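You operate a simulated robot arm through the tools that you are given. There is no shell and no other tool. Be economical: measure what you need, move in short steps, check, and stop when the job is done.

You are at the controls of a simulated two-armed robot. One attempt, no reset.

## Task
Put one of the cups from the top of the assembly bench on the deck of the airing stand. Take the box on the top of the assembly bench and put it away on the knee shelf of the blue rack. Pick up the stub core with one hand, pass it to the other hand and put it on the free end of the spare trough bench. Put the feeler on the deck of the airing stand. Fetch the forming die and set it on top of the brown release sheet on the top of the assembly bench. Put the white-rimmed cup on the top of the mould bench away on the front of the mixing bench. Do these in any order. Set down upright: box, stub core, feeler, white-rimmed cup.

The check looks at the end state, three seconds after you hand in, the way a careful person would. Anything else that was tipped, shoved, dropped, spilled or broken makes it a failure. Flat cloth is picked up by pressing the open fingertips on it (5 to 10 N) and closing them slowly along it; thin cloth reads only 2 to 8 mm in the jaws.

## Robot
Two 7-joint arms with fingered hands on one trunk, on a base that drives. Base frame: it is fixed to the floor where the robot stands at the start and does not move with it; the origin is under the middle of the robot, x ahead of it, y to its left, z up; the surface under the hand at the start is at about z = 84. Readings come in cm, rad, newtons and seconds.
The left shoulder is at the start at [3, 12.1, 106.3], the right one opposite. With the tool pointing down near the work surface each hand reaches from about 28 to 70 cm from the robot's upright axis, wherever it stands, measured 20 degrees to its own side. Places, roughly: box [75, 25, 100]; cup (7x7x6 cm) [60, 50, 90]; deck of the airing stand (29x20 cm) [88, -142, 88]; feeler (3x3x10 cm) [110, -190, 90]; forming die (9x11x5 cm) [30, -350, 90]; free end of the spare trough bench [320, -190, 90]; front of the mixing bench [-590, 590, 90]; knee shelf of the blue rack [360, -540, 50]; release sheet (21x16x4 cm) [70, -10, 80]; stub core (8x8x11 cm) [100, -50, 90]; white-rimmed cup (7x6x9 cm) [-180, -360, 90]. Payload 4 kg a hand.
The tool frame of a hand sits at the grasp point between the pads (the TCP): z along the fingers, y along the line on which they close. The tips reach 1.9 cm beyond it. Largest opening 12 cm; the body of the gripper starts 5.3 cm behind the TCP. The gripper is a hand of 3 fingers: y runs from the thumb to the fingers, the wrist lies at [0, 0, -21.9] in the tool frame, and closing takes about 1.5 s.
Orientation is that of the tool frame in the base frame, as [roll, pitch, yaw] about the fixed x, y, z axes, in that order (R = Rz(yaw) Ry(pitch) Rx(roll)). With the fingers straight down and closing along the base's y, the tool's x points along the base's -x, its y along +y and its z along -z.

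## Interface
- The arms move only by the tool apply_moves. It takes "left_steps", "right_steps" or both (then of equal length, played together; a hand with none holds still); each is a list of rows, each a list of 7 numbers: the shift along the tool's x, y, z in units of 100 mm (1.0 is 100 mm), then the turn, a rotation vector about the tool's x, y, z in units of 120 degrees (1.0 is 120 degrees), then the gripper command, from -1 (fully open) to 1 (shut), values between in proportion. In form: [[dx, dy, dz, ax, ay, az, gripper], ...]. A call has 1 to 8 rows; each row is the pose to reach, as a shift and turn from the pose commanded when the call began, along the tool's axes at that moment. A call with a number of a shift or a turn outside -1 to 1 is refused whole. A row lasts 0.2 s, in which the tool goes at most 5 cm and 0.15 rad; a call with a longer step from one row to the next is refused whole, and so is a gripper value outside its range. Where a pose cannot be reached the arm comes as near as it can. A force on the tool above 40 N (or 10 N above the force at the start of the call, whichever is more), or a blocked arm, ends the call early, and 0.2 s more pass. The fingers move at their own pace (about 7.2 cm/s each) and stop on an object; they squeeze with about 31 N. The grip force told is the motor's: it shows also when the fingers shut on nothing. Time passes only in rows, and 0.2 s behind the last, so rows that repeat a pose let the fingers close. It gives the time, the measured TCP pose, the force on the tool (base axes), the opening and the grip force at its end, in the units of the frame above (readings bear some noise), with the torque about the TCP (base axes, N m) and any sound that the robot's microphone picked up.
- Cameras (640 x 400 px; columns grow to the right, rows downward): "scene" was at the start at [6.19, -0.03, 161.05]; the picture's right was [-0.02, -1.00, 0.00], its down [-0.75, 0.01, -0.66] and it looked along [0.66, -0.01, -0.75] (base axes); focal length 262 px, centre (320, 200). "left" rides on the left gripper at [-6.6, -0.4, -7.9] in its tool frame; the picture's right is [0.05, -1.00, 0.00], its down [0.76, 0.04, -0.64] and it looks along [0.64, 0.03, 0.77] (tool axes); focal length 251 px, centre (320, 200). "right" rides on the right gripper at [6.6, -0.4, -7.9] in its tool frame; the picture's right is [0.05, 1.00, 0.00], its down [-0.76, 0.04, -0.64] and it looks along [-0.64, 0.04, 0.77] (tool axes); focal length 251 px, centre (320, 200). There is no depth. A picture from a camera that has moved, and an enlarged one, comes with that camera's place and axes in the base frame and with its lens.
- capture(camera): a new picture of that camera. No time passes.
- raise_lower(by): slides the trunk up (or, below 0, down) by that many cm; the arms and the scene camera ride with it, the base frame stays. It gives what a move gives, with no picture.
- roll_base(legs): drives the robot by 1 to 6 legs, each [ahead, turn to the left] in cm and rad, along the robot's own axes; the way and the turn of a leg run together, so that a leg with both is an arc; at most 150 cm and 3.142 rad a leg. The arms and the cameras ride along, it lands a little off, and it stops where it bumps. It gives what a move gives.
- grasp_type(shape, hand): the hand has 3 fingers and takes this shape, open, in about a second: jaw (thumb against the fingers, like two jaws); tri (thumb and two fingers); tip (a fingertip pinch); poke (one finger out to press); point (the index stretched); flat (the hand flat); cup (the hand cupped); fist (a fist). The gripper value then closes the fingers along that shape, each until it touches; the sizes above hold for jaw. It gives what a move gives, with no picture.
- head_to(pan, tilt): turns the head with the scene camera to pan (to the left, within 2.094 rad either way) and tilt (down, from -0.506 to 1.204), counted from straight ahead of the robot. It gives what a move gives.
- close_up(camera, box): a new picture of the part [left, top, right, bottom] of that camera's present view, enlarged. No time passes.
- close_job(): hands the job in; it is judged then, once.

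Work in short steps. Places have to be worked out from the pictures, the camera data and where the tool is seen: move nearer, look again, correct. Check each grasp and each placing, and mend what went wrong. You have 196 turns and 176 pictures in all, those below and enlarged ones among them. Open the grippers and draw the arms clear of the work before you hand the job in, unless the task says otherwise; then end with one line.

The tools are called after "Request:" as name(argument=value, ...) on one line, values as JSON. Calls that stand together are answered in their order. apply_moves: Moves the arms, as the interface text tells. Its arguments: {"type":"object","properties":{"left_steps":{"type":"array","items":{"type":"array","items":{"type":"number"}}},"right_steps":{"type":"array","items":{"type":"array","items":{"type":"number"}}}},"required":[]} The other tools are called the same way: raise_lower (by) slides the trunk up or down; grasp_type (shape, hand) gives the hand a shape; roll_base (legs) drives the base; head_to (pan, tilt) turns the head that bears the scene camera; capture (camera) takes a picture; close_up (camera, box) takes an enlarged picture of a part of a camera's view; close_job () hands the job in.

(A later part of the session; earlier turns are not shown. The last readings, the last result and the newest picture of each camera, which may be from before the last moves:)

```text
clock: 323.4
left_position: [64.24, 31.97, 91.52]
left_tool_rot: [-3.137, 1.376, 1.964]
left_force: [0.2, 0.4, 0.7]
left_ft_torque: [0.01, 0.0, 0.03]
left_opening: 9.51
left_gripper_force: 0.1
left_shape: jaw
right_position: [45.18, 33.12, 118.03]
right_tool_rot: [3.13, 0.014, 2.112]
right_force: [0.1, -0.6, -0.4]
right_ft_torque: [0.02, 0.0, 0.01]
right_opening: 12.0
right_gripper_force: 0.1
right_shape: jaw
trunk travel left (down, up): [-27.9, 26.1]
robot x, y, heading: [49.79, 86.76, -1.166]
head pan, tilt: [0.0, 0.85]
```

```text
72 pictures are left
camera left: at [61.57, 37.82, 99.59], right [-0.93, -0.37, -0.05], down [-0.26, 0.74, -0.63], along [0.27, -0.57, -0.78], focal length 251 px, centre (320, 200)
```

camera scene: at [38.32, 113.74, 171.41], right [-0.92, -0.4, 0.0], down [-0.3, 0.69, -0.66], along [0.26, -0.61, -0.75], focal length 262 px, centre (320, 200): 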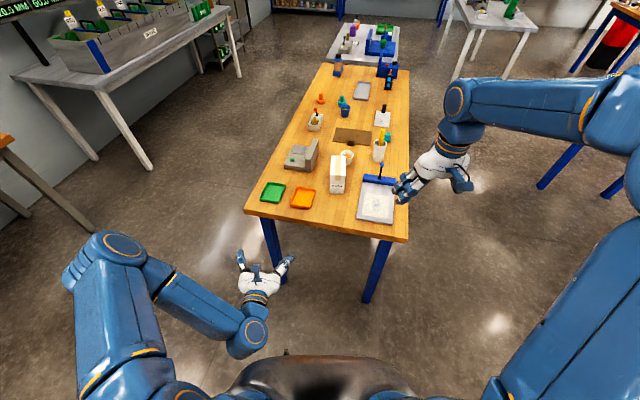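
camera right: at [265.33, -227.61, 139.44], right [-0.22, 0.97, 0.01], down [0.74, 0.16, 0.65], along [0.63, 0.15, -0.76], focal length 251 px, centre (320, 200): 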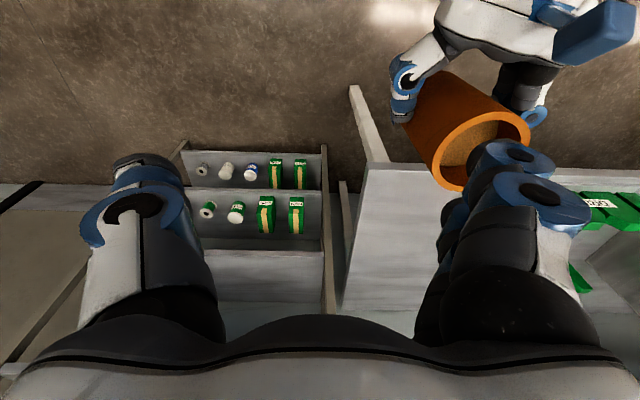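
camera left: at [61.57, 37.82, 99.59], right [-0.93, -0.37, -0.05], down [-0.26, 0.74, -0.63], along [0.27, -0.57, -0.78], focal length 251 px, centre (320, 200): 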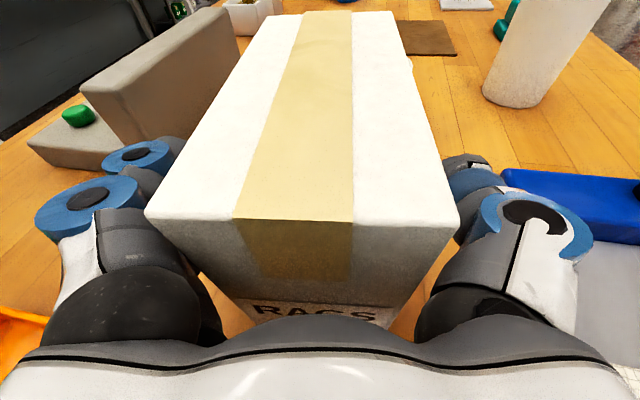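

Request:
apply_moves(left_steps=[[0, 0, 0, 0, 0, 0, -0.3], [0, 0, 0, 0, 0, 0, 0], [0, 0, 0, 0, 0, 0, 0.3], [0, 0, 0, 0, 0, 0, 1], [0, 0, 0, 0, 0, 0, 1], [0, 0, 0, 0, 0, 0, 1], [0, 0, 0, 0, 0, 0, 1]])

Request:
raise_lower(by=6)

Request:
capture(camera="left")

Request:
close_up(camera="scene", box=[220, 100, 460, 260])

```text
clock: 325.0
left_position: [64.19, 32.1, 91.65]
left_tool_rot: [-3.136, 1.381, 1.964]
left_force: [-0.1, 0.7, 1.0]
left_ft_torque: [-0.01, 0.07, -0.04]
left_opening: 5.94
left_gripper_force: 31.3
left_shape: jaw
right_position: [45.17, 33.41, 118.07]
right_tool_rot: [3.133, 0.016, 2.112]
right_force: [-0.6, 0.6, -0.1]
right_ft_torque: [-0.01, 0.01, 0.0]
right_opening: 11.99
right_gripper_force: 0.0
right_shape: jaw
trunk travel left (down, up): [-27.9, 26.1]
robot x, y, heading: [49.66, 86.78, -1.163]
head pan, tilt: [0.0, 0.85]
```

```text
clock: 326.0
left_position: [64.26, 32.13, 97.55]
left_tool_rot: [-3.137, 1.378, 1.962]
left_force: [0.0, 0.1, -2.9]
left_ft_torque: [0.07, 0.02, 0.0]
left_opening: 5.92
left_gripper_force: 31.5
left_shape: jaw
right_position: [45.18, 33.37, 124.1]
right_tool_rot: [3.135, 0.014, 2.112]
right_force: [0.2, -0.6, -0.7]
right_ft_torque: [0.02, -0.02, 0.02]
right_opening: 11.99
right_gripper_force: 0.1
right_shape: jaw
trunk travel left (down, up): [-33.9, 20.1]
robot x, y, heading: [49.57, 86.92, -1.167]
head pan, tilt: [0.0, 0.85]
```

```text
71 pictures are left
camera left: at [61.52, 37.94, 105.64], right [-0.93, -0.37, -0.05], down [-0.26, 0.73, -0.63], along [0.27, -0.57, -0.78], focal length 251 px, centre (320, 200)
```

left: 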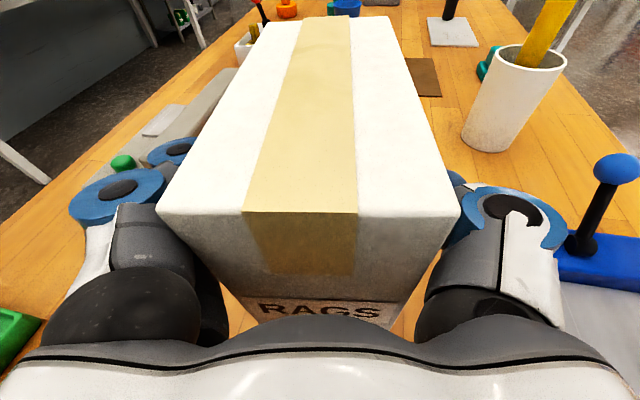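

```text
2.50 times, centred on (340, 180) of scene
camera zoom: at [52.3, 81.25, 167.4], right [-0.92, -0.39, 0.0], down [-0.3, 0.69, -0.66], along [0.26, -0.61, -0.75], focal length 655 px, centre (270, 250)
```

zoom: 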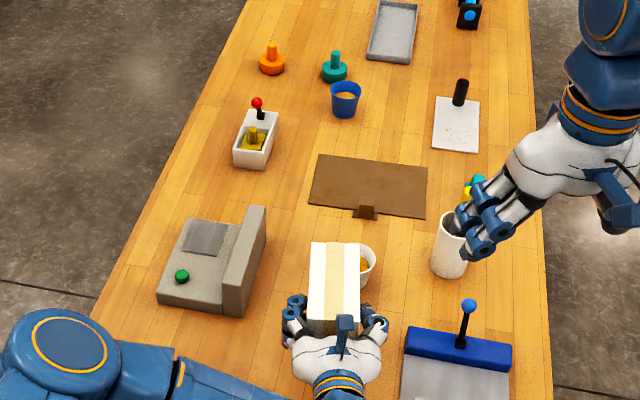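

Box lifted cleanly. I raise, back out, and drive down the corridor towards the rack.

Request:
raise_lower(by=12)

Request:
roll_base(legs=[[-38, 0]])

Request:
roll_base(legs=[[0, 0.55]])

Request:
roll_base(legs=[[0, 0.55]])

Request:
roll_base(legs=[[138, 0]])

Request:
roll_base(legs=[[0, -0.55]])

Request:
roll_base(legs=[[0, -0.55]])

Request:
roll_base(legs=[[0, -0.28]])

```text
clock: 327.5
left_position: [64.28, 32.12, 109.6]
left_tool_rot: [-3.138, 1.378, 1.961]
left_force: [0.1, 0.5, -2.8]
left_ft_torque: [0.07, -0.02, -0.01]
left_opening: 5.93
left_gripper_force: 31.3
left_shape: jaw
right_position: [45.25, 33.38, 136.02]
right_tool_rot: [3.132, 0.015, 2.111]
right_force: [-0.7, 0.2, 0.7]
right_ft_torque: [0.04, -0.05, 0.02]
right_opening: 12.01
right_gripper_force: 0.1
right_shape: jaw
trunk travel left (down, up): [-45.9, 8.1]
robot x, y, heading: [49.71, 86.68, -1.164]
head pan, tilt: [0.0, 0.85]
```

```text
clock: 329.9
left_position: [49.18, 67.21, 109.64]
left_tool_rot: [-3.138, 1.38, 1.965]
left_force: [0.6, 0.4, -2.4]
left_ft_torque: [0.08, -0.02, -0.03]
left_opening: 5.96
left_gripper_force: 30.9
left_shape: jaw
right_position: [30.29, 68.38, 136.11]
right_tool_rot: [3.133, 0.014, 2.115]
right_force: [-0.4, 0.2, 1.0]
right_ft_torque: [0.0, 0.03, 0.02]
right_opening: 11.99
right_gripper_force: 0.1
right_shape: jaw
trunk travel left (down, up): [-45.9, 8.1]
robot x, y, heading: [34.51, 121.77, -1.163]
head pan, tilt: [0.0, 0.85]
```

```text
clock: 331.9
left_position: [75.93, 83.04, 109.63]
left_tool_rot: [-3.136, 1.38, 2.518]
left_force: [0.3, -0.3, -2.7]
left_ft_torque: [0.03, 0.08, 0.0]
left_opening: 5.94
left_gripper_force: 31.2
left_shape: jaw
right_position: [58.91, 74.15, 136.03]
right_tool_rot: [3.134, 0.015, 2.667]
right_force: [0.3, 1.0, 0.4]
right_ft_torque: [0.01, -0.01, 0.05]
right_opening: 12.0
right_gripper_force: 0.0
right_shape: jaw
trunk travel left (down, up): [-45.9, 8.1]
robot x, y, heading: [31.97, 118.43, -0.606]
head pan, tilt: [0.0, 0.85]
```

```text
clock: 333.8
left_position: [88.13, 111.25, 109.74]
left_tool_rot: [-3.138, 1.379, 3.07]
left_force: [0.3, -0.3, -1.8]
left_ft_torque: [-0.03, 0.07, 0.0]
left_opening: 5.93
left_gripper_force: 30.5
left_shape: jaw
right_position: [78.65, 94.65, 136.08]
right_tool_rot: [3.133, 0.016, -3.064]
right_force: [0.4, 0.7, 0.9]
right_ft_torque: [0.0, 0.01, 0.01]
right_opening: 12.0
right_gripper_force: 0.0
right_shape: jaw
trunk travel left (down, up): [-45.9, 8.1]
robot x, y, heading: [32.5, 113.96, -0.054]
head pan, tilt: [0.0, 0.85]
```

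```text
clock: 340.6
left_position: [223.23, 106.34, 109.7]
left_tool_rot: [-3.138, 1.377, 3.089]
left_force: [0.2, 0.5, -2.6]
left_ft_torque: [0.0, 0.07, 0.03]
left_opening: 5.92
left_gripper_force: 31.0
left_shape: jaw
right_position: [213.97, 89.64, 136.04]
right_tool_rot: [3.133, 0.016, -3.044]
right_force: [-0.4, -0.2, 0.6]
right_ft_torque: [0.0, 0.0, 0.0]
right_opening: 12.02
right_gripper_force: 0.1
right_shape: jaw
trunk travel left (down, up): [-45.9, 8.1]
robot x, y, heading: [167.7, 107.84, -0.036]
head pan, tilt: [0.0, 0.85]
```

```text
clock: 342.5
left_position: [213.94, 77.11, 109.64]
left_tool_rot: [-3.137, 1.38, 2.538]
left_force: [-1.2, 0.5, -3.0]
left_ft_torque: [0.07, 0.07, 0.03]
left_opening: 5.91
left_gripper_force: 31.2
left_shape: jaw
right_position: [197.42, 67.86, 136.18]
right_tool_rot: [3.131, 0.015, 2.684]
right_force: [0.3, 0.5, 0.5]
right_ft_torque: [-0.02, -0.02, -0.03]
right_opening: 12.0
right_gripper_force: 0.1
right_shape: jaw
trunk travel left (down, up): [-45.9, 8.1]
robot x, y, heading: [169.62, 111.38, -0.589]
head pan, tilt: [0.0, 0.85]
```

```text
clock: 344.5
left_position: [189.79, 58.75, 109.53]
left_tool_rot: [-3.135, 1.379, 1.989]
left_force: [0.9, -0.7, -2.4]
left_ft_torque: [0.06, 0.03, 0.01]
left_opening: 5.92
left_gripper_force: 31.1
left_shape: jaw
right_position: [170.78, 59.47, 135.99]
right_tool_rot: [3.133, 0.015, 2.136]
right_force: [0.5, 0.2, -0.2]
right_ft_torque: [-0.02, 0.0, -0.04]
right_opening: 12.0
right_gripper_force: 0.0
right_shape: jaw
trunk travel left (down, up): [-45.9, 8.1]
robot x, y, heading: [173.83, 112.76, -1.138]
head pan, tilt: [0.0, 0.85]
```

```text
clock: 345.8
left_position: [173.86, 56.44, 109.59]
left_tool_rot: [3.141, 1.376, 1.698]
left_force: [-0.3, 0.3, -2.0]
left_ft_torque: [0.08, -0.01, 0.04]
left_opening: 5.92
left_gripper_force: 31.2
left_shape: jaw
right_position: [155.75, 62.42, 136.0]
right_tool_rot: [3.13, 0.016, 1.852]
right_force: [0.0, -1.2, -0.4]
right_ft_torque: [0.0, -0.01, -0.02]
right_opening: 12.02
right_gripper_force: 0.1
right_shape: jaw
trunk travel left (down, up): [-45.9, 8.1]
robot x, y, heading: [175.88, 113.27, -1.424]
head pan, tilt: [0.0, 0.85]
```

Request:
roll_base(legs=[[120, 0]])

Request:
roll_base(legs=[[120, 0]])

Request:
roll_base(legs=[[110, 0]])

Request:
roll_base(legs=[[0, 0.38]])

Request:
roll_base(legs=[[110, 0]])

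Request:
head_to(pan=0.0, tilt=0.45)

Request:
capture(camera="scene")

```text
clock: 351.9
left_position: [192.06, -62.83, 109.57]
left_tool_rot: [-3.137, 1.377, 1.706]
left_force: [0.3, 0.3, -2.1]
left_ft_torque: [0.07, 0.01, -0.02]
left_opening: 5.89
left_gripper_force: 30.7
left_shape: jaw
right_position: [174.04, -56.92, 136.05]
right_tool_rot: [3.134, 0.013, 1.856]
right_force: [-0.5, 0.4, 0.7]
right_ft_torque: [0.01, -0.02, -0.02]
right_opening: 12.02
right_gripper_force: 0.1
right_shape: jaw
trunk travel left (down, up): [-45.9, 8.1]
robot x, y, heading: [194.09, -6.19, -1.422]
head pan, tilt: [0.0, 0.85]
```

```text
clock: 358.0
left_position: [208.56, -181.87, 109.54]
left_tool_rot: [-3.136, 1.378, 1.696]
left_force: [0.3, -0.3, -2.2]
left_ft_torque: [0.07, 0.0, -0.04]
left_opening: 5.89
left_gripper_force: 31.0
left_shape: jaw
right_position: [190.64, -175.58, 136.12]
right_tool_rot: [3.133, 0.015, 1.843]
right_force: [0.7, 0.1, 0.0]
right_ft_torque: [0.01, 0.0, -0.04]
right_opening: 12.0
right_gripper_force: 0.1
right_shape: jaw
trunk travel left (down, up): [-45.9, 8.1]
robot x, y, heading: [211.1, -124.84, -1.428]
head pan, tilt: [0.0, 0.85]
```

```text
clock: 363.7
left_position: [225.57, -292.2, 109.62]
left_tool_rot: [-3.137, 1.378, 1.709]
left_force: [0.5, 0.8, -2.9]
left_ft_torque: [0.08, -0.01, -0.02]
left_opening: 5.92
left_gripper_force: 30.9
left_shape: jaw
right_position: [207.42, -286.29, 135.94]
right_tool_rot: [3.133, 0.014, 1.857]
right_force: [-0.8, 0.1, 0.1]
right_ft_torque: [0.03, 0.0, 0.03]
right_opening: 12.01
right_gripper_force: 0.0
right_shape: jaw
trunk travel left (down, up): [-45.9, 8.1]
robot x, y, heading: [227.37, -235.4, -1.422]
head pan, tilt: [0.0, 0.85]
```

```text
clock: 365.3
left_position: [246.69, -288.44, 109.64]
left_tool_rot: [-3.137, 1.377, 2.089]
left_force: [-0.1, 0.3, -3.3]
left_ft_torque: [0.06, 0.06, -0.02]
left_opening: 5.89
left_gripper_force: 31.1
left_shape: jaw
right_position: [227.79, -289.87, 136.12]
right_tool_rot: [3.132, 0.013, 2.239]
right_force: [0.4, 0.1, -0.3]
right_ft_torque: [0.04, -0.03, -0.03]
right_opening: 11.98
right_gripper_force: 0.0
right_shape: jaw
trunk travel left (down, up): [-45.9, 8.1]
robot x, y, heading: [224.86, -236.49, -1.038]
head pan, tilt: [0.0, 0.85]
```

```text
clock: 370.9
left_position: [301.08, -382.55, 109.58]
left_tool_rot: [-3.135, 1.377, 2.085]
left_force: [0.3, -0.5, -2.7]
left_ft_torque: [0.06, 0.01, 0.03]
left_opening: 5.9
left_gripper_force: 31.1
left_shape: jaw
right_position: [282.34, -383.68, 136.01]
right_tool_rot: [3.133, 0.011, 2.232]
right_force: [-1.0, 0.1, -0.5]
right_ft_torque: [-0.03, -0.01, 0.0]
right_opening: 12.0
right_gripper_force: 0.1
right_shape: jaw
trunk travel left (down, up): [-45.9, 8.1]
robot x, y, heading: [279.21, -330.61, -1.048]
head pan, tilt: [0.0, 0.85]
```

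```text
clock: 371.7
left_position: [301.18, -382.58, 109.49]
left_tool_rot: [-3.136, 1.378, 2.084]
left_force: [-0.3, 0.6, -2.6]
left_ft_torque: [0.08, 0.04, -0.01]
left_opening: 5.93
left_gripper_force: 31.5
left_shape: jaw
right_position: [282.17, -383.71, 136.05]
right_tool_rot: [3.134, 0.015, 2.231]
right_force: [0.6, -0.3, -0.2]
right_ft_torque: [0.01, 0.02, 0.0]
right_opening: 12.0
right_gripper_force: 0.0
right_shape: jaw
trunk travel left (down, up): [-45.9, 8.1]
robot x, y, heading: [279.47, -330.37, -1.042]
head pan, tilt: [0.0, 0.45]
```

```text
69 pictures are left
camera scene: at [283.36, -336.9, 182.85], right [-0.87, -0.5, 0.0], down [-0.22, 0.38, -0.9], along [0.45, -0.78, -0.44], focal length 262 px, centre (320, 200)
```

scene: 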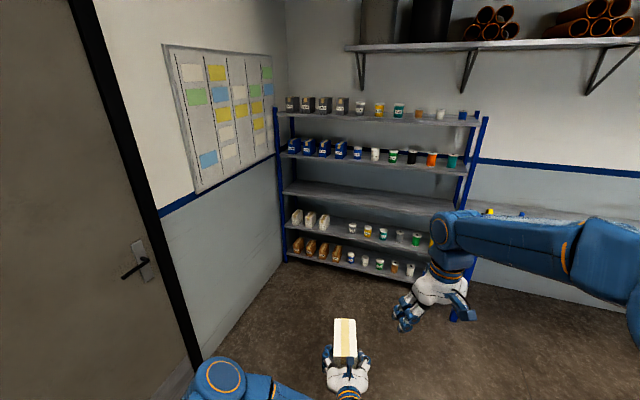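

Request:
close_up(camera="scene", box=[270, 170, 450, 290])

```text
3.33 times, centred on (360, 230) of scene
camera zoom: at [283.36, -336.9, 182.85], right [-0.87, -0.5, 0.0], down [-0.22, 0.38, -0.9], along [0.45, -0.78, -0.44], focal length 873 px, centre (187, 100)
```

zoom: 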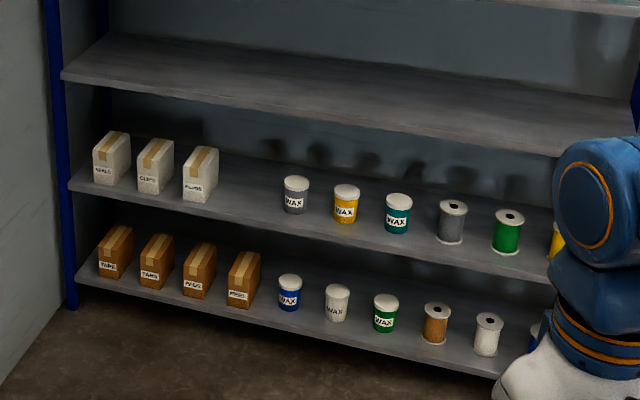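

The knee shelf has a clear slot beside three matching cartons, at about (370.5,-518.6), z≈52. I drive to a pre-approach point facing the rack and lower the trunk.

Request:
roll_base(legs=[[0, 0.157]])

Request:
roll_base(legs=[[126, 0]])

Request:
roll_base(legs=[[0, -0.474]])

Request:
raise_lower(by=-42)

Request:
head_to(pan=0.0, tilt=0.6)

Request:
capture(camera="scene")

Request:
capture(camera="left")

```text
clock: 372.8
left_position: [308.82, -378.24, 109.52]
left_tool_rot: [-3.135, 1.378, 2.242]
left_force: [0.4, 0.3, -2.1]
left_ft_torque: [0.04, 0.06, 0.02]
left_opening: 5.86
left_gripper_force: 31.3
left_shape: jaw
right_position: [290.22, -382.33, 136.13]
right_tool_rot: [3.134, 0.015, 2.391]
right_force: [-0.8, 0.4, -0.1]
right_ft_torque: [-0.02, 0.0, -0.02]
right_opening: 12.01
right_gripper_force: 0.0
right_shape: jaw
trunk travel left (down, up): [-45.9, 8.1]
robot x, y, heading: [278.5, -330.92, -0.895]
head pan, tilt: [0.0, 0.45]
```

```text
clock: 379.1
left_position: [386.82, -476.92, 109.61]
left_tool_rot: [-3.135, 1.376, 2.228]
left_force: [-0.3, 0.0, -2.6]
left_ft_torque: [0.07, 0.05, 0.02]
left_opening: 5.9
left_gripper_force: 31.0
left_shape: jaw
right_position: [368.35, -480.88, 136.09]
right_tool_rot: [3.133, 0.017, 2.379]
right_force: [0.3, 0.4, 0.5]
right_ft_torque: [-0.01, 0.01, -0.02]
right_opening: 11.99
right_gripper_force: 0.1
right_shape: jaw
trunk travel left (down, up): [-45.9, 8.1]
robot x, y, heading: [357.03, -429.46, -0.901]
head pan, tilt: [0.0, 0.45]
```

```text
clock: 380.9
left_position: [361.67, -485.4, 109.54]
left_tool_rot: [-3.137, 1.376, 1.75]
left_force: [-0.2, -0.4, -1.8]
left_ft_torque: [0.1, 0.01, 0.0]
left_opening: 5.88
left_gripper_force: 31.3
left_shape: jaw
right_position: [343.32, -480.37, 135.88]
right_tool_rot: [3.133, 0.017, 1.903]
right_force: [0.4, 0.1, 0.1]
right_ft_torque: [0.01, -0.02, 0.02]
right_opening: 11.99
right_gripper_force: 0.0
right_shape: jaw
trunk travel left (down, up): [-45.9, 8.1]
robot x, y, heading: [360.34, -428.86, -1.369]
head pan, tilt: [0.0, 0.45]
```

```text
refused: -42 is not a number from -40 to 40
```

```text
clock: 381.6
left_position: [361.39, -485.37, 109.48]
left_tool_rot: [3.133, 1.375, 1.736]
left_force: [-0.4, 0.3, -2.5]
left_ft_torque: [0.08, 0.01, 0.0]
left_opening: 5.9
left_gripper_force: 31.2
left_shape: jaw
right_position: [343.05, -480.28, 135.94]
right_tool_rot: [3.129, 0.015, 1.901]
right_force: [-0.7, 0.1, -0.9]
right_ft_torque: [0.03, -0.06, 0.0]
right_opening: 12.01
right_gripper_force: 0.1
right_shape: jaw
trunk travel left (down, up): [-45.9, 8.1]
robot x, y, heading: [360.49, -428.6, -1.372]
head pan, tilt: [0.0, 0.6]
```

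```text
67 pictures are left
camera scene: at [361.63, -435.7, 181.5], right [-0.98, -0.2, 0.0], down [-0.11, 0.55, -0.83], along [0.17, -0.81, -0.56], focal length 262 px, centre (320, 200)
```

scene: 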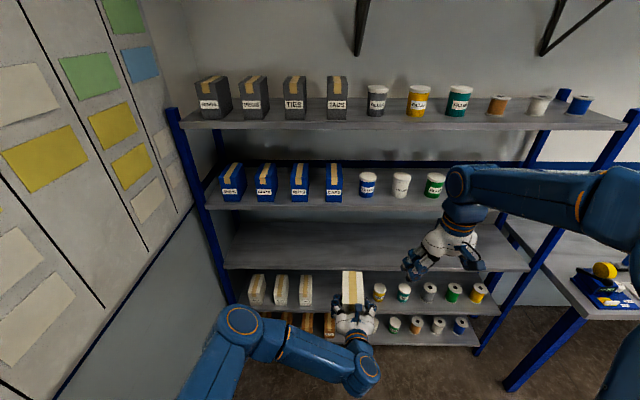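

```text
66 pictures are left
camera left: at [359.99, -479.21, 117.58], right [-0.99, -0.16, -0.05], down [-0.09, 0.77, -0.63], along [0.14, -0.61, -0.78], focal length 251 px, centre (320, 200)
```

left: 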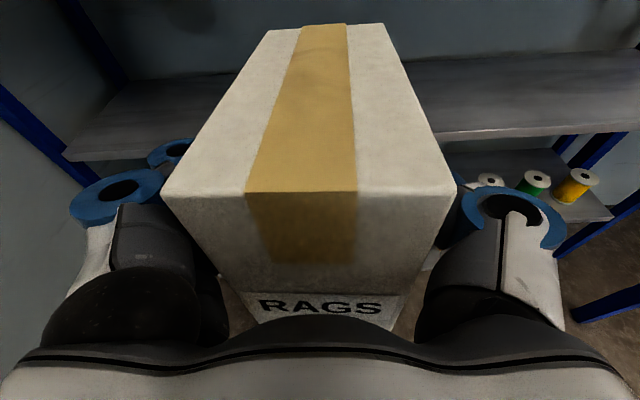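

I retract the right hand, lower the trunk 40 cm, and look with the left camera at shelf height.

Request:
apply_moves(right_steps=[[0.3, 0, 0, 0, 0, 0, -1], [0.6, 0, 0, 0, 0, 0, -1], [0.9, 0, 0, 0, 0, 0, -1], [1.0, 0, 0, 0, 0, 0, -1]])

Request:
apply_moves(right_steps=[[0.3, -0.2, 0, 0, 0, 0, -1], [0.5, -0.5, 0, 0, 0, 0, -1], [0.6, -0.8, 0, 0, 0, 0, -1]])

Request:
raise_lower(by=-40)

Request:
capture(camera="scene")

Request:
capture(camera="left")

```text
clock: 382.6
left_position: [361.65, -485.42, 109.63]
left_tool_rot: [3.141, 1.376, 1.75]
left_force: [-0.7, -0.2, -1.7]
left_ft_torque: [0.13, -0.02, -0.05]
left_opening: 5.92
left_gripper_force: 31.0
left_shape: jaw
right_position: [339.97, -470.7, 136.07]
right_tool_rot: [3.132, 0.018, 1.902]
right_force: [-0.2, -0.4, 0.0]
right_ft_torque: [0.0, -0.04, -0.03]
right_opening: 12.02
right_gripper_force: 0.0
right_shape: jaw
trunk travel left (down, up): [-45.9, 8.1]
robot x, y, heading: [360.08, -429.15, -1.37]
head pan, tilt: [0.0, 0.6]
```

```text
clock: 383.4
left_position: [361.63, -485.51, 109.55]
left_tool_rot: [-3.138, 1.376, 1.749]
left_force: [0.9, 0.0, -2.7]
left_ft_torque: [0.11, -0.01, -0.03]
left_opening: 5.9
left_gripper_force: 31.7
left_shape: jaw
right_position: [330.43, -467.62, 135.73]
right_tool_rot: [3.131, 0.014, 1.903]
right_force: [0.4, 0.4, -0.1]
right_ft_torque: [0.0, 0.01, 0.0]
right_opening: 12.02
right_gripper_force: 0.1
right_shape: jaw
trunk travel left (down, up): [-45.9, 8.1]
robot x, y, heading: [360.83, -428.59, -1.374]
head pan, tilt: [0.0, 0.6]
```

```text
clock: 387.2
left_position: [361.69, -485.41, 69.44]
left_tool_rot: [-3.136, 1.375, 1.751]
left_force: [-0.7, 0.9, -2.9]
left_ft_torque: [0.04, -0.01, -0.01]
left_opening: 5.91
left_gripper_force: 31.1
left_shape: jaw
right_position: [330.58, -467.63, 95.7]
right_tool_rot: [3.133, 0.015, 1.901]
right_force: [-0.8, 0.7, -0.4]
right_ft_torque: [-0.01, -0.01, 0.0]
right_opening: 12.02
right_gripper_force: 0.1
right_shape: jaw
trunk travel left (down, up): [-5.9, 48.1]
robot x, y, heading: [360.49, -428.68, -1.371]
head pan, tilt: [0.0, 0.6]
```

```text
65 pictures are left
camera scene: at [362.04, -435.61, 141.51], right [-0.98, -0.2, 0.0], down [-0.11, 0.55, -0.82], along [0.16, -0.81, -0.57], focal length 262 px, centre (320, 200)
```

scene: 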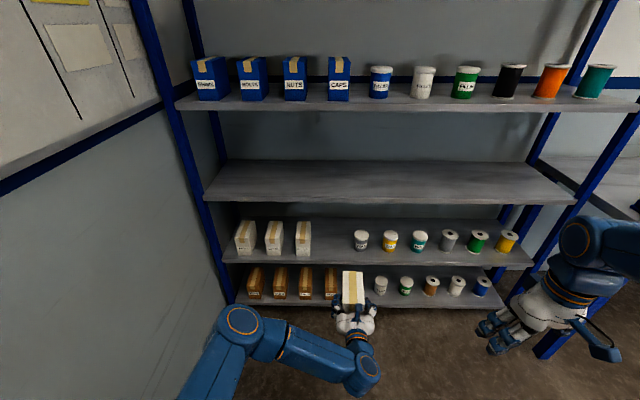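

```text
64 pictures are left
camera left: at [360.19, -479.18, 77.61], right [-0.99, -0.16, -0.05], down [-0.1, 0.77, -0.63], along [0.14, -0.61, -0.78], focal length 251 px, centre (320, 200)
```

left: 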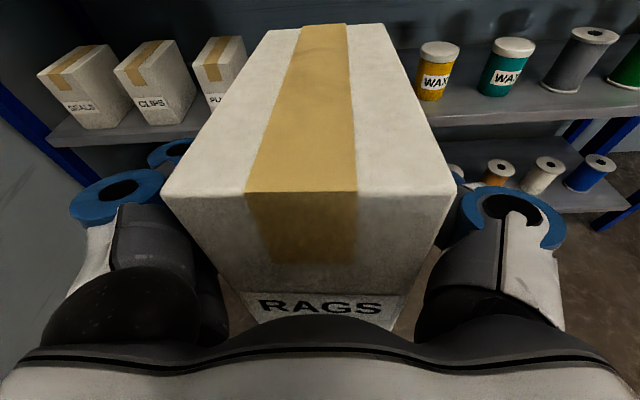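

Slot centre ≈(372,-521). I shift the hand 3 cm left and 8 cm forward, lower the trunk to its limit, then advance 20 cm and check.

Request:
apply_moves(left_steps=[[0, 0.1, 0.25, 0, 0, 0, 1], [0, 0.2, 0.5, 0, 0, 0, 1], [0, 0.31, 0.8, 0, 0, 0, 1], [0, 0.31, 0.8, 0, 0, 0, 1]])

Request:
raise_lower(by=-4)

Request:
roll_base(legs=[[18, 0]])

Request:
capture(camera="scene")

Request:
capture(camera="left")

```text
clock: 388.2
left_position: [366.21, -492.89, 67.96]
left_tool_rot: [-3.134, 1.375, 1.752]
left_force: [-0.1, 0.6, -2.7]
left_ft_torque: [0.09, 0.02, 0.0]
left_opening: 5.9
left_gripper_force: 30.9
left_shape: jaw
right_position: [330.47, -467.68, 95.81]
right_tool_rot: [3.133, 0.017, 1.899]
right_force: [-0.2, -0.5, 0.7]
right_ft_torque: [-0.03, 0.01, -0.02]
right_opening: 12.02
right_gripper_force: 0.0
right_shape: jaw
trunk travel left (down, up): [-5.9, 48.1]
robot x, y, heading: [360.4, -429.11, -1.369]
head pan, tilt: [0.0, 0.6]
```

```text
clock: 389.0
left_position: [366.07, -492.81, 63.93]
left_tool_rot: [-3.137, 1.378, 1.751]
left_force: [0.3, -0.3, -2.3]
left_ft_torque: [0.04, 0.05, 0.03]
left_opening: 5.93
left_gripper_force: 31.5
left_shape: jaw
right_position: [330.72, -467.6, 91.73]
right_tool_rot: [3.133, 0.017, 1.899]
right_force: [-0.2, 0.1, 0.6]
right_ft_torque: [-0.01, 0.0, 0.02]
right_opening: 12.01
right_gripper_force: 0.1
right_shape: jaw
trunk travel left (down, up): [-1.9, 52.1]
robot x, y, heading: [360.28, -428.5, -1.371]
head pan, tilt: [0.0, 0.6]
```

```text
clock: 390.6
left_position: [369.75, -510.79, 63.93]
left_tool_rot: [-3.136, 1.374, 1.752]
left_force: [1.1, 0.1, -1.7]
left_ft_torque: [0.05, -0.01, 0.02]
left_opening: 5.9
left_gripper_force: 31.6
left_shape: jaw
right_position: [334.38, -485.82, 91.72]
right_tool_rot: [3.134, 0.015, 1.901]
right_force: [0.0, 0.1, 0.6]
right_ft_torque: [0.03, 0.03, 0.02]
right_opening: 12.02
right_gripper_force: 0.0
right_shape: jaw
trunk travel left (down, up): [-1.9, 52.1]
robot x, y, heading: [364.06, -446.4, -1.369]
head pan, tilt: [0.0, 0.6]
```

```text
63 pictures are left
camera scene: at [365.74, -453.73, 137.49], right [-0.98, -0.2, 0.0], down [-0.11, 0.55, -0.82], along [0.17, -0.81, -0.57], focal length 262 px, centre (320, 200)
```

scene: 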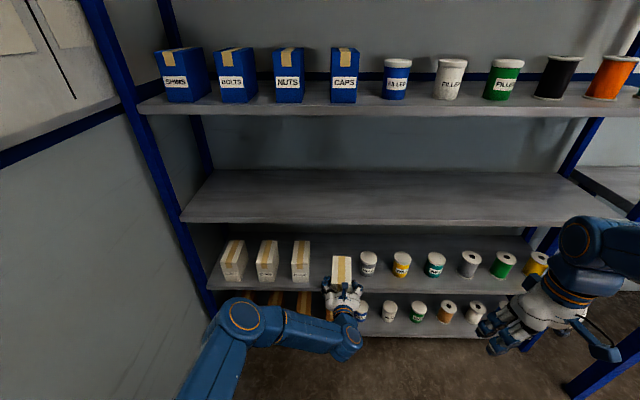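

```text
62 pictures are left
camera left: at [368.43, -504.63, 71.95], right [-0.98, -0.17, -0.05], down [-0.1, 0.77, -0.62], along [0.14, -0.61, -0.78], focal length 251 px, centre (320, 200)
```

left: 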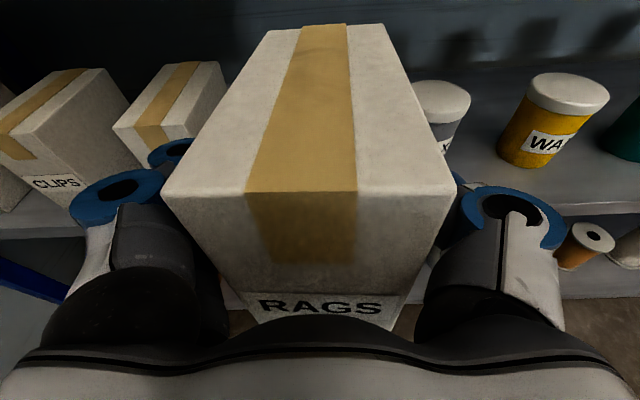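

The box enters between the carton and the can with about 3 cm on each side. Advance 9.5 cm, then lower.

Request:
roll_base(legs=[[9.5, 0]])

Request:
capture(camera="left")

Request:
raise_lower(by=-1.8)

Request:
apply_moves(left_steps=[[0.05, 0, 0, 0, 0, 0, 1], [0.1, 0, 0, 0, 0, 0, 1], [0.13, 0, 0, 0, 0, 0, 1]])

```text
clock: 391.7
left_position: [371.86, -520.37, 64.0]
left_tool_rot: [-3.137, 1.376, 1.753]
left_force: [-0.3, -1.1, -3.1]
left_ft_torque: [0.05, 0.01, -0.01]
left_opening: 5.91
left_gripper_force: 31.2
left_shape: jaw
right_position: [336.22, -495.3, 91.75]
right_tool_rot: [3.131, 0.015, 1.903]
right_force: [0.2, 0.2, -0.2]
right_ft_torque: [-0.01, -0.02, 0.0]
right_opening: 12.01
right_gripper_force: 0.0
right_shape: jaw
trunk travel left (down, up): [-1.9, 52.1]
robot x, y, heading: [365.88, -456.62, -1.367]
head pan, tilt: [0.0, 0.6]
```

```text
61 pictures are left
camera left: at [370.42, -514.2, 71.92], right [-0.98, -0.17, -0.05], down [-0.1, 0.78, -0.62], along [0.14, -0.61, -0.78], focal length 251 px, centre (320, 200)
```

left: 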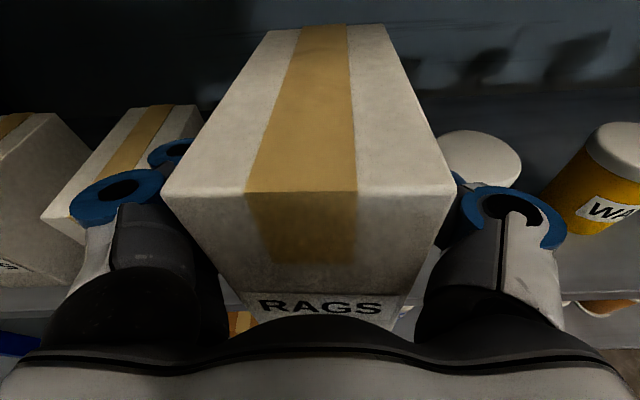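

```text
clock: 392.3
left_position: [371.81, -520.35, 62.25]
left_tool_rot: [-3.135, 1.375, 1.752]
left_force: [0.6, 0.6, -2.3]
left_ft_torque: [0.09, -0.03, 0.01]
left_opening: 5.9
left_gripper_force: 30.8
left_shape: jaw
right_position: [336.35, -495.25, 89.9]
right_tool_rot: [3.134, 0.013, 1.902]
right_force: [-0.2, -0.3, 0.3]
right_ft_torque: [0.02, 0.01, 0.02]
right_opening: 12.03
right_gripper_force: 0.0
right_shape: jaw
trunk travel left (down, up): [-0.1, 53.9]
robot x, y, heading: [365.99, -456.52, -1.369]
head pan, tilt: [0.0, 0.6]
```

```text
clock: 393.1
left_position: [371.69, -520.13, 60.8]
left_tool_rot: [-3.137, 1.375, 1.752]
left_force: [-1.4, -0.6, -3.5]
left_ft_torque: [0.08, 0.02, -0.03]
left_opening: 5.94
left_gripper_force: 31.1
left_shape: jaw
right_position: [336.39, -495.22, 89.96]
right_tool_rot: [3.134, 0.016, 1.903]
right_force: [-0.9, 0.0, 0.0]
right_ft_torque: [0.04, 0.02, 0.03]
right_opening: 11.98
right_gripper_force: 0.1
right_shape: jaw
trunk travel left (down, up): [-0.1, 53.9]
robot x, y, heading: [365.9, -456.18, -1.363]
head pan, tilt: [0.0, 0.6]
```

Request:
apply_moves(left_steps=[[0.04, 0, 0, 0, 0, 0, 1], [0.08, 0, 0, 0, 0, 0, 1], [0.08, 0, 0, 0, 0, 0, 1]])

Request:
apply_moves(left_steps=[[0.03, 0, 0, 0, 0, 0, 1], [0.06, 0, 0, 0, 0, 0, 1], [0.06, 0, 0, 0, 0, 0, 1]])

Request:
close_up(camera="scene", box=[220, 220, 460, 370])

```text
clock: 393.9
left_position: [371.77, -519.92, 60.1]
left_tool_rot: [-3.137, 1.376, 1.753]
left_force: [0.8, -1.2, -2.4]
left_ft_torque: [0.1, 0.02, -0.02]
left_opening: 5.92
left_gripper_force: 31.1
left_shape: jaw
right_position: [336.25, -495.21, 89.99]
right_tool_rot: [3.136, 0.015, 1.903]
right_force: [0.0, 1.0, 0.0]
right_ft_torque: [0.02, 0.05, 0.02]
right_opening: 12.02
right_gripper_force: 0.0
right_shape: jaw
trunk travel left (down, up): [-0.1, 53.9]
robot x, y, heading: [365.75, -456.6, -1.369]
head pan, tilt: [0.0, 0.6]
```

```text
clock: 394.7
left_position: [371.8, -519.86, 59.56]
left_tool_rot: [-3.137, 1.375, 1.754]
left_force: [-0.1, 1.3, -2.9]
left_ft_torque: [0.09, 0.06, 0.02]
left_opening: 5.92
left_gripper_force: 31.0
left_shape: jaw
right_position: [336.2, -495.25, 89.91]
right_tool_rot: [3.132, 0.013, 1.902]
right_force: [-0.9, 0.3, 0.3]
right_ft_torque: [-0.04, -0.01, 0.01]
right_opening: 11.99
right_gripper_force: 0.0
right_shape: jaw
trunk travel left (down, up): [-0.1, 53.9]
robot x, y, heading: [366.09, -456.55, -1.369]
head pan, tilt: [0.0, 0.6]
```

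```text
2.67 times, centred on (340, 295) of scene
camera zoom: at [367.69, -463.19, 135.7], right [-0.98, -0.2, 0.0], down [-0.11, 0.55, -0.82], along [0.17, -0.81, -0.57], focal length 698 px, centre (267, -53)
```

zoom: 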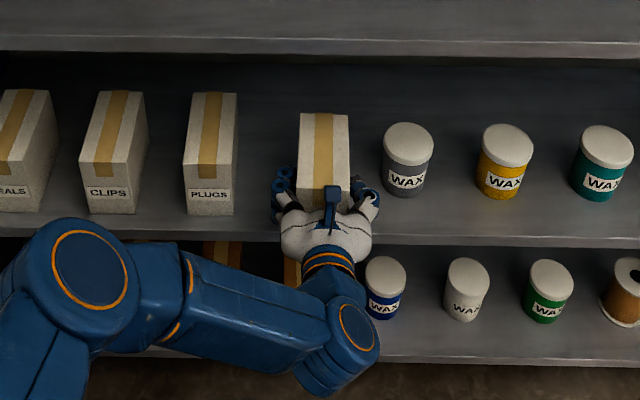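

Request:
apply_moves(left_steps=[[0.03, 0, 0, 0, 0, 0, 1], [0.06, 0, 0, 0, 0, 0, 1], [0.06, 0, 0, 0, 0, 0, 1]])

Request:
apply_moves(left_steps=[[0.02, 0, 0, 0, 0, 0, 1], [0.04, 0, 0, 0, 0, 0, 1], [0.04, 0, 0, 0, 0, 0, 1]])

Request:
apply_moves(left_steps=[[0.02, 0, 0, 0, 0, 0, 1], [0.04, 0, 0, 0, 0, 0, 1], [0.04, 0, 0, 0, 0, 0, 1]])

```text
clock: 395.5
left_position: [371.7, -519.82, 58.8]
left_tool_rot: [-3.136, 1.374, 1.751]
left_force: [-0.1, 0.3, -2.5]
left_ft_torque: [0.07, 0.03, 0.02]
left_opening: 5.91
left_gripper_force: 31.0
left_shape: jaw
right_position: [336.23, -495.29, 89.99]
right_tool_rot: [3.135, 0.014, 1.902]
right_force: [0.2, 0.5, -0.4]
right_ft_torque: [0.0, -0.04, -0.01]
right_opening: 11.99
right_gripper_force: 0.0
right_shape: jaw
trunk travel left (down, up): [-0.1, 53.9]
robot x, y, heading: [365.86, -456.63, -1.371]
head pan, tilt: [0.0, 0.6]
```

```text
clock: 396.3
left_position: [371.78, -519.63, 58.48]
left_tool_rot: [-3.138, 1.374, 1.752]
left_force: [0.7, 0.7, -2.4]
left_ft_torque: [0.12, 0.02, 0.02]
left_opening: 5.92
left_gripper_force: 31.1
left_shape: jaw
right_position: [336.22, -495.29, 90.0]
right_tool_rot: [3.134, 0.014, 1.904]
right_force: [0.4, 0.3, 0.8]
right_ft_torque: [0.03, -0.02, -0.01]
right_opening: 11.98
right_gripper_force: 0.0
right_shape: jaw
trunk travel left (down, up): [-0.1, 53.9]
robot x, y, heading: [365.83, -456.32, -1.369]
head pan, tilt: [0.0, 0.6]
```

```text
clock: 397.1
left_position: [371.77, -519.59, 58.23]
left_tool_rot: [-3.136, 1.375, 1.753]
left_force: [1.0, -0.6, -2.1]
left_ft_torque: [0.08, 0.0, 0.0]
left_opening: 5.92
left_gripper_force: 30.6
left_shape: jaw
right_position: [336.16, -495.27, 89.95]
right_tool_rot: [3.134, 0.014, 1.903]
right_force: [-0.8, -1.1, 0.4]
right_ft_torque: [0.02, 0.0, -0.02]
right_opening: 12.0
right_gripper_force: 0.1
right_shape: jaw
trunk travel left (down, up): [-0.1, 53.9]
robot x, y, heading: [366.22, -456.34, -1.364]
head pan, tilt: [0.0, 0.6]
```

Request:
apply_moves(left_steps=[[0.03, 0, 0, 0, 0, 0, 1], [0.05, 0, 0, 0, 0, 0, 1], [0.05, 0, 0, 0, 0, 0, 1]])

Request:
apply_moves(left_steps=[[0.03, 0, 0, 0, 0, 0, 1], [0.05, 0, 0, 0, 0, 0, 1], [0.05, 0, 0, 0, 0, 0, 1]])

Request:
apply_moves(left_steps=[[0.03, 0, 0, 0, 0, 0, 1], [0.05, 0, 0, 0, 0, 0, 1], [0.05, 0, 0, 0, 0, 0, 1]])

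Request:
close_up(camera="scene", box=[280, 250, 400, 330])

```text
clock: 397.9
left_position: [371.67, -519.56, 57.59]
left_tool_rot: [-3.137, 1.375, 1.752]
left_force: [0.2, -0.3, -2.4]
left_ft_torque: [0.09, 0.01, 0.02]
left_opening: 5.92
left_gripper_force: 31.2
left_shape: jaw
right_position: [336.33, -495.17, 90.0]
right_tool_rot: [3.132, 0.012, 1.904]
right_force: [-0.5, 0.4, -0.7]
right_ft_torque: [0.0, -0.01, 0.01]
right_opening: 11.99
right_gripper_force: 0.0
right_shape: jaw
trunk travel left (down, up): [-0.1, 53.9]
robot x, y, heading: [365.94, -456.46, -1.365]
head pan, tilt: [0.0, 0.6]
```

```text
clock: 398.7
left_position: [371.62, -519.39, 57.28]
left_tool_rot: [-3.137, 1.376, 1.752]
left_force: [0.1, -0.1, -2.5]
left_ft_torque: [0.09, 0.02, -0.04]
left_opening: 5.91
left_gripper_force: 31.2
left_shape: jaw
right_position: [336.32, -495.23, 89.95]
right_tool_rot: [3.132, 0.015, 1.902]
right_force: [0.0, 0.8, 0.3]
right_ft_torque: [-0.02, -0.03, 0.0]
right_opening: 12.03
right_gripper_force: 0.1
right_shape: jaw
trunk travel left (down, up): [-0.1, 53.9]
robot x, y, heading: [366.39, -456.4, -1.37]
head pan, tilt: [0.0, 0.6]
```

```text
clock: 399.5
left_position: [371.59, -519.38, 56.52]
left_tool_rot: [-3.135, 1.376, 1.752]
left_force: [-0.1, 1.0, -2.9]
left_ft_torque: [0.08, 0.01, 0.01]
left_opening: 5.92
left_gripper_force: 31.1
left_shape: jaw
right_position: [336.32, -495.19, 89.93]
right_tool_rot: [3.133, 0.014, 1.903]
right_force: [0.1, -0.5, 0.7]
right_ft_torque: [-0.02, 0.02, -0.01]
right_opening: 12.0
right_gripper_force: 0.1
right_shape: jaw
trunk travel left (down, up): [-0.1, 53.9]
robot x, y, heading: [365.83, -456.27, -1.368]
head pan, tilt: [0.0, 0.6]
```

```text
5.00 times, centred on (340, 290) of scene
camera zoom: at [367.68, -463.19, 135.7], right [-0.98, -0.2, 0.0], down [-0.11, 0.55, -0.82], along [0.17, -0.81, -0.57], focal length 1310 px, centre (220, -250)
```

zoom: 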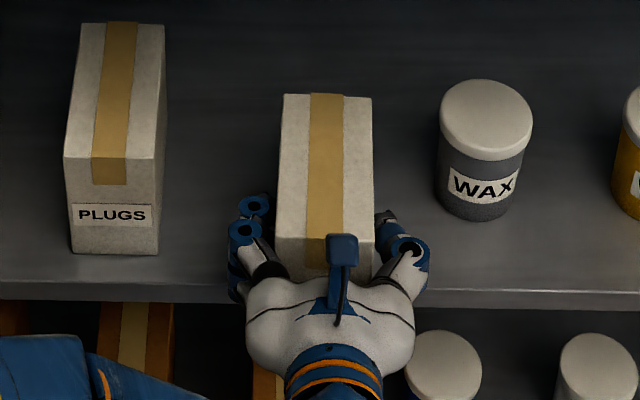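

Request:
apply_moves(left_steps=[[0.04, 0, 0, 0, 0, 0, 1], [0.08, 0, 0, 0, 0, 0, 1], [0.08, 0, 0, 0, 0, 0, 1]])

Request:
apply_moves(left_steps=[[0.04, 0, 0, 0, 0, 0, 1], [0.08, 0, 0, 0, 0, 0, 1], [0.08, 0, 0, 0, 0, 0, 1]])

Request:
capture(camera="right")

```text
clock: 400.3
left_position: [371.64, -519.19, 55.95]
left_tool_rot: [-3.138, 1.376, 1.752]
left_force: [-0.7, -0.3, 1.1]
left_ft_torque: [-0.07, -0.06, -0.02]
left_opening: 5.92
left_gripper_force: 31.3
left_shape: jaw
right_position: [336.23, -495.1, 89.93]
right_tool_rot: [3.132, 0.016, 1.903]
right_force: [-0.1, -0.4, -0.4]
right_ft_torque: [-0.02, -0.01, 0.02]
right_opening: 12.03
right_gripper_force: 0.0
right_shape: jaw
trunk travel left (down, up): [-0.1, 53.9]
robot x, y, heading: [366.0, -456.52, -1.367]
head pan, tilt: [0.0, 0.6]
```

```text
clock: 401.1
left_position: [371.55, -518.97, 55.58]
left_tool_rot: [-3.127, 1.383, 1.763]
left_force: [-1.1, 0.8, 23.9]
left_ft_torque: [-0.51, 0.53, -0.02]
left_opening: 5.93
left_gripper_force: 31.2
left_shape: jaw
right_position: [336.36, -495.07, 90.11]
right_tool_rot: [3.133, 0.017, 1.904]
right_force: [-0.2, -0.1, -0.5]
right_ft_torque: [0.0, 0.04, 0.02]
right_opening: 12.01
right_gripper_force: 0.0
right_shape: jaw
trunk travel left (down, up): [-0.1, 53.9]
robot x, y, heading: [366.11, -456.5, -1.368]
head pan, tilt: [0.0, 0.6]
```

```text
58 pictures are left
camera right: at [333.69, -488.73, 97.86], right [0.93, 0.38, 0.01], down [0.28, -0.7, 0.66], along [0.25, -0.61, -0.75], focal length 251 px, centre (320, 200)
```

right: 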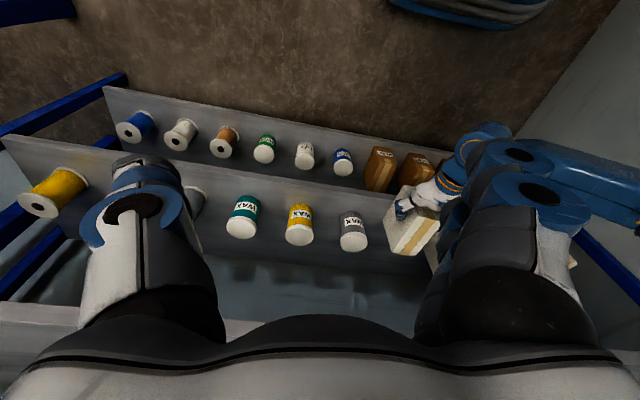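

The box bottom touches the shelf. Relieve slightly and open a little, then withdraw straight back.

Request:
apply_moves(left_steps=[[-0.05, 0, 0, 0, 0, 0, 1], [-0.06, 0, 0, 0, 0, 0, 0.1], [-0.06, 0, 0, 0, 0, 0, -0.1], [-0.06, 0, 0, 0, 0, 0, -0.25], [-0.06, 0, 0, 0, 0, 0, -0.35], [-0.06, 0, 0, 0, 0, 0, -0.35]])

Request:
close_up(camera="scene", box=[280, 250, 400, 330])

```text
clock: 402.5
left_position: [371.63, -519.1, 55.5]
left_tool_rot: [-3.136, 1.375, 1.751]
left_force: [0.2, 0.9, -1.0]
left_ft_torque: [0.01, 0.01, -0.01]
left_opening: 8.04
left_gripper_force: 0.1
left_shape: jaw
right_position: [336.23, -495.13, 89.89]
right_tool_rot: [3.132, 0.016, 1.902]
right_force: [-0.5, -0.1, -0.3]
right_ft_torque: [0.0, 0.0, 0.0]
right_opening: 11.99
right_gripper_force: 0.0
right_shape: jaw
trunk travel left (down, up): [-0.1, 53.9]
robot x, y, heading: [366.17, -456.52, -1.367]
head pan, tilt: [0.0, 0.6]
```

```text
5.00 times, centred on (340, 290) of scene
camera zoom: at [367.68, -463.16, 135.7], right [-0.98, -0.2, 0.0], down [-0.11, 0.55, -0.82], along [0.17, -0.81, -0.57], focal length 1310 px, centre (220, -250)
```

zoom: 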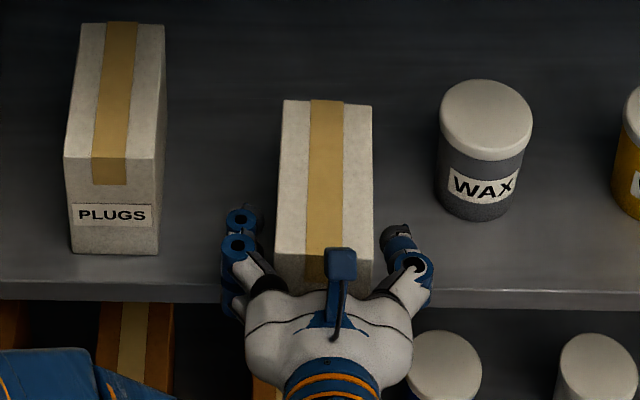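

Request:
roll_base(legs=[[-20, 0]])

Request:
capture(camera="left")

Request:
close_up(camera="scene", box=[220, 200, 420, 330])

```text
clock: 404.1
left_position: [367.5, -499.44, 55.69]
left_tool_rot: [-3.138, 1.377, 1.753]
left_force: [0.7, -0.2, -0.4]
left_ft_torque: [-0.01, -0.02, 0.02]
left_opening: 8.04
left_gripper_force: 0.2
left_shape: jaw
right_position: [332.22, -475.5, 90.11]
right_tool_rot: [3.132, 0.015, 1.904]
right_force: [0.2, 0.4, 0.4]
right_ft_torque: [0.02, -0.03, 0.02]
right_opening: 12.01
right_gripper_force: 0.0
right_shape: jaw
trunk travel left (down, up): [-0.1, 53.9]
robot x, y, heading: [362.12, -436.93, -1.369]
head pan, tilt: [0.0, 0.6]
```

```text
56 pictures are left
camera left: at [366.12, -493.24, 63.7], right [-0.98, -0.17, -0.05], down [-0.1, 0.77, -0.63], along [0.14, -0.61, -0.78], focal length 251 px, centre (320, 200)
```

left: 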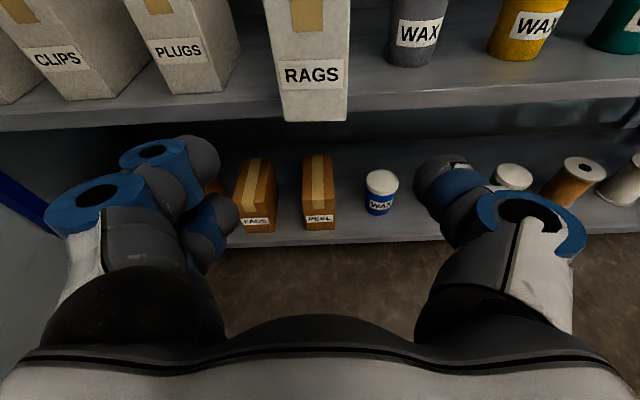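

```text
3.08 times, centred on (320, 265) of scene
camera zoom: at [363.64, -443.48, 135.7], right [-0.98, -0.2, 0.0], down [-0.11, 0.55, -0.83], along [0.17, -0.81, -0.56], focal length 806 px, centre (320, 0)
```

zoom: 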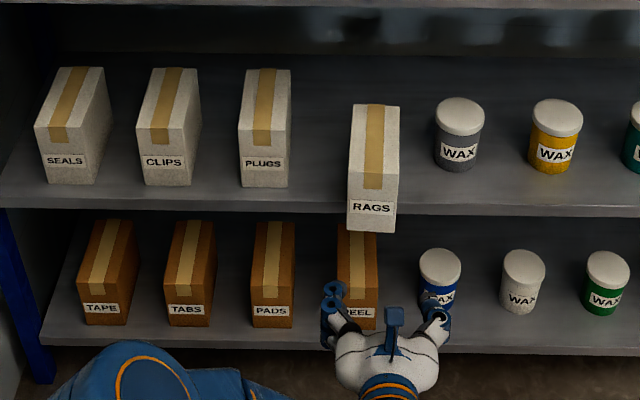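

The box slightly overhangs the front edge. I regrip it, lift 1 cm, and set it 6.5 cm deeper.

Request:
roll_base(legs=[[20, 0]])

Request:
apply_moves(left_steps=[[0, 0, 0, 0, 0, 0, 0.2], [0, 0, 0, 0, 0, 0, 1], [0, 0, 0, 0, 0, 0, 1], [0, 0, 0, 0, 0, 0, 1], [0, 0, 0, 0, 0, 0, 1]])

Request:
raise_lower(by=1.2)

Request:
roll_base(legs=[[6.5, 0]])

Request:
close_up(camera="scene", box=[220, 200, 420, 330])

```text
clock: 405.7
left_position: [371.47, -519.02, 55.72]
left_tool_rot: [-3.134, 1.375, 1.751]
left_force: [-0.5, 0.8, 0.3]
left_ft_torque: [-0.03, 0.03, -0.01]
left_opening: 8.08
left_gripper_force: 0.0
left_shape: jaw
right_position: [336.17, -495.14, 89.91]
right_tool_rot: [3.134, 0.013, 1.901]
right_force: [-1.0, -0.4, -0.2]
right_ft_torque: [0.02, 0.01, 0.0]
right_opening: 11.98
right_gripper_force: 0.0
right_shape: jaw
trunk travel left (down, up): [-0.1, 53.9]
robot x, y, heading: [365.94, -456.0, -1.366]
head pan, tilt: [0.0, 0.6]
```

```text
clock: 406.9
left_position: [371.44, -519.05, 55.64]
left_tool_rot: [-3.137, 1.375, 1.75]
left_force: [-0.4, 0.0, 0.0]
left_ft_torque: [-0.02, -0.02, -0.01]
left_opening: 5.95
left_gripper_force: 30.8
left_shape: jaw
right_position: [336.09, -495.06, 89.99]
right_tool_rot: [3.133, 0.016, 1.9]
right_force: [-0.2, -0.4, -0.7]
right_ft_torque: [-0.01, -0.04, 0.04]
right_opening: 11.96
right_gripper_force: 0.0
right_shape: jaw
trunk travel left (down, up): [-0.1, 53.9]
robot x, y, heading: [365.76, -456.29, -1.366]
head pan, tilt: [0.0, 0.6]
```

```text
clock: 407.5
left_position: [371.56, -519.09, 56.8]
left_tool_rot: [-3.136, 1.375, 1.751]
left_force: [0.2, 0.1, -2.9]
left_ft_torque: [0.08, 0.02, 0.0]
left_opening: 5.92
left_gripper_force: 30.9
left_shape: jaw
right_position: [336.22, -495.04, 91.21]
right_tool_rot: [3.132, 0.013, 1.9]
right_force: [0.8, 0.7, -0.1]
right_ft_torque: [-0.01, 0.01, -0.01]
right_opening: 12.0
right_gripper_force: 0.1
right_shape: jaw
trunk travel left (down, up): [-1.3, 52.7]
robot x, y, heading: [366.14, -456.36, -1.366]
head pan, tilt: [0.0, 0.6]
```

```text
clock: 408.5
left_position: [372.8, -525.33, 56.69]
left_tool_rot: [-3.136, 1.375, 1.75]
left_force: [0.5, -0.6, -3.5]
left_ft_torque: [0.1, -0.01, 0.02]
left_opening: 5.91
left_gripper_force: 30.9
left_shape: jaw
right_position: [337.48, -501.62, 91.02]
right_tool_rot: [3.131, 0.014, 1.903]
right_force: [0.5, -0.5, 0.6]
right_ft_torque: [0.02, -0.02, -0.01]
right_opening: 12.0
right_gripper_force: 0.1
right_shape: jaw
trunk travel left (down, up): [-1.3, 52.7]
robot x, y, heading: [367.45, -462.45, -1.369]
head pan, tilt: [0.0, 0.6]
```

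```text
3.08 times, centred on (320, 265) of scene
camera zoom: at [368.96, -469.61, 136.89], right [-0.98, -0.2, 0.0], down [-0.11, 0.55, -0.82], along [0.16, -0.81, -0.57], focal length 806 px, centre (320, 0)
```

zoom: 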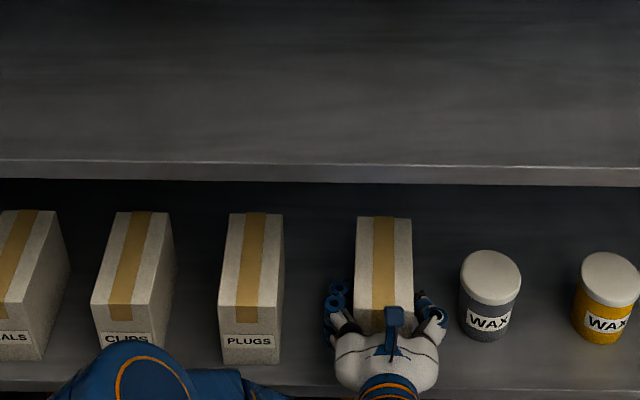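

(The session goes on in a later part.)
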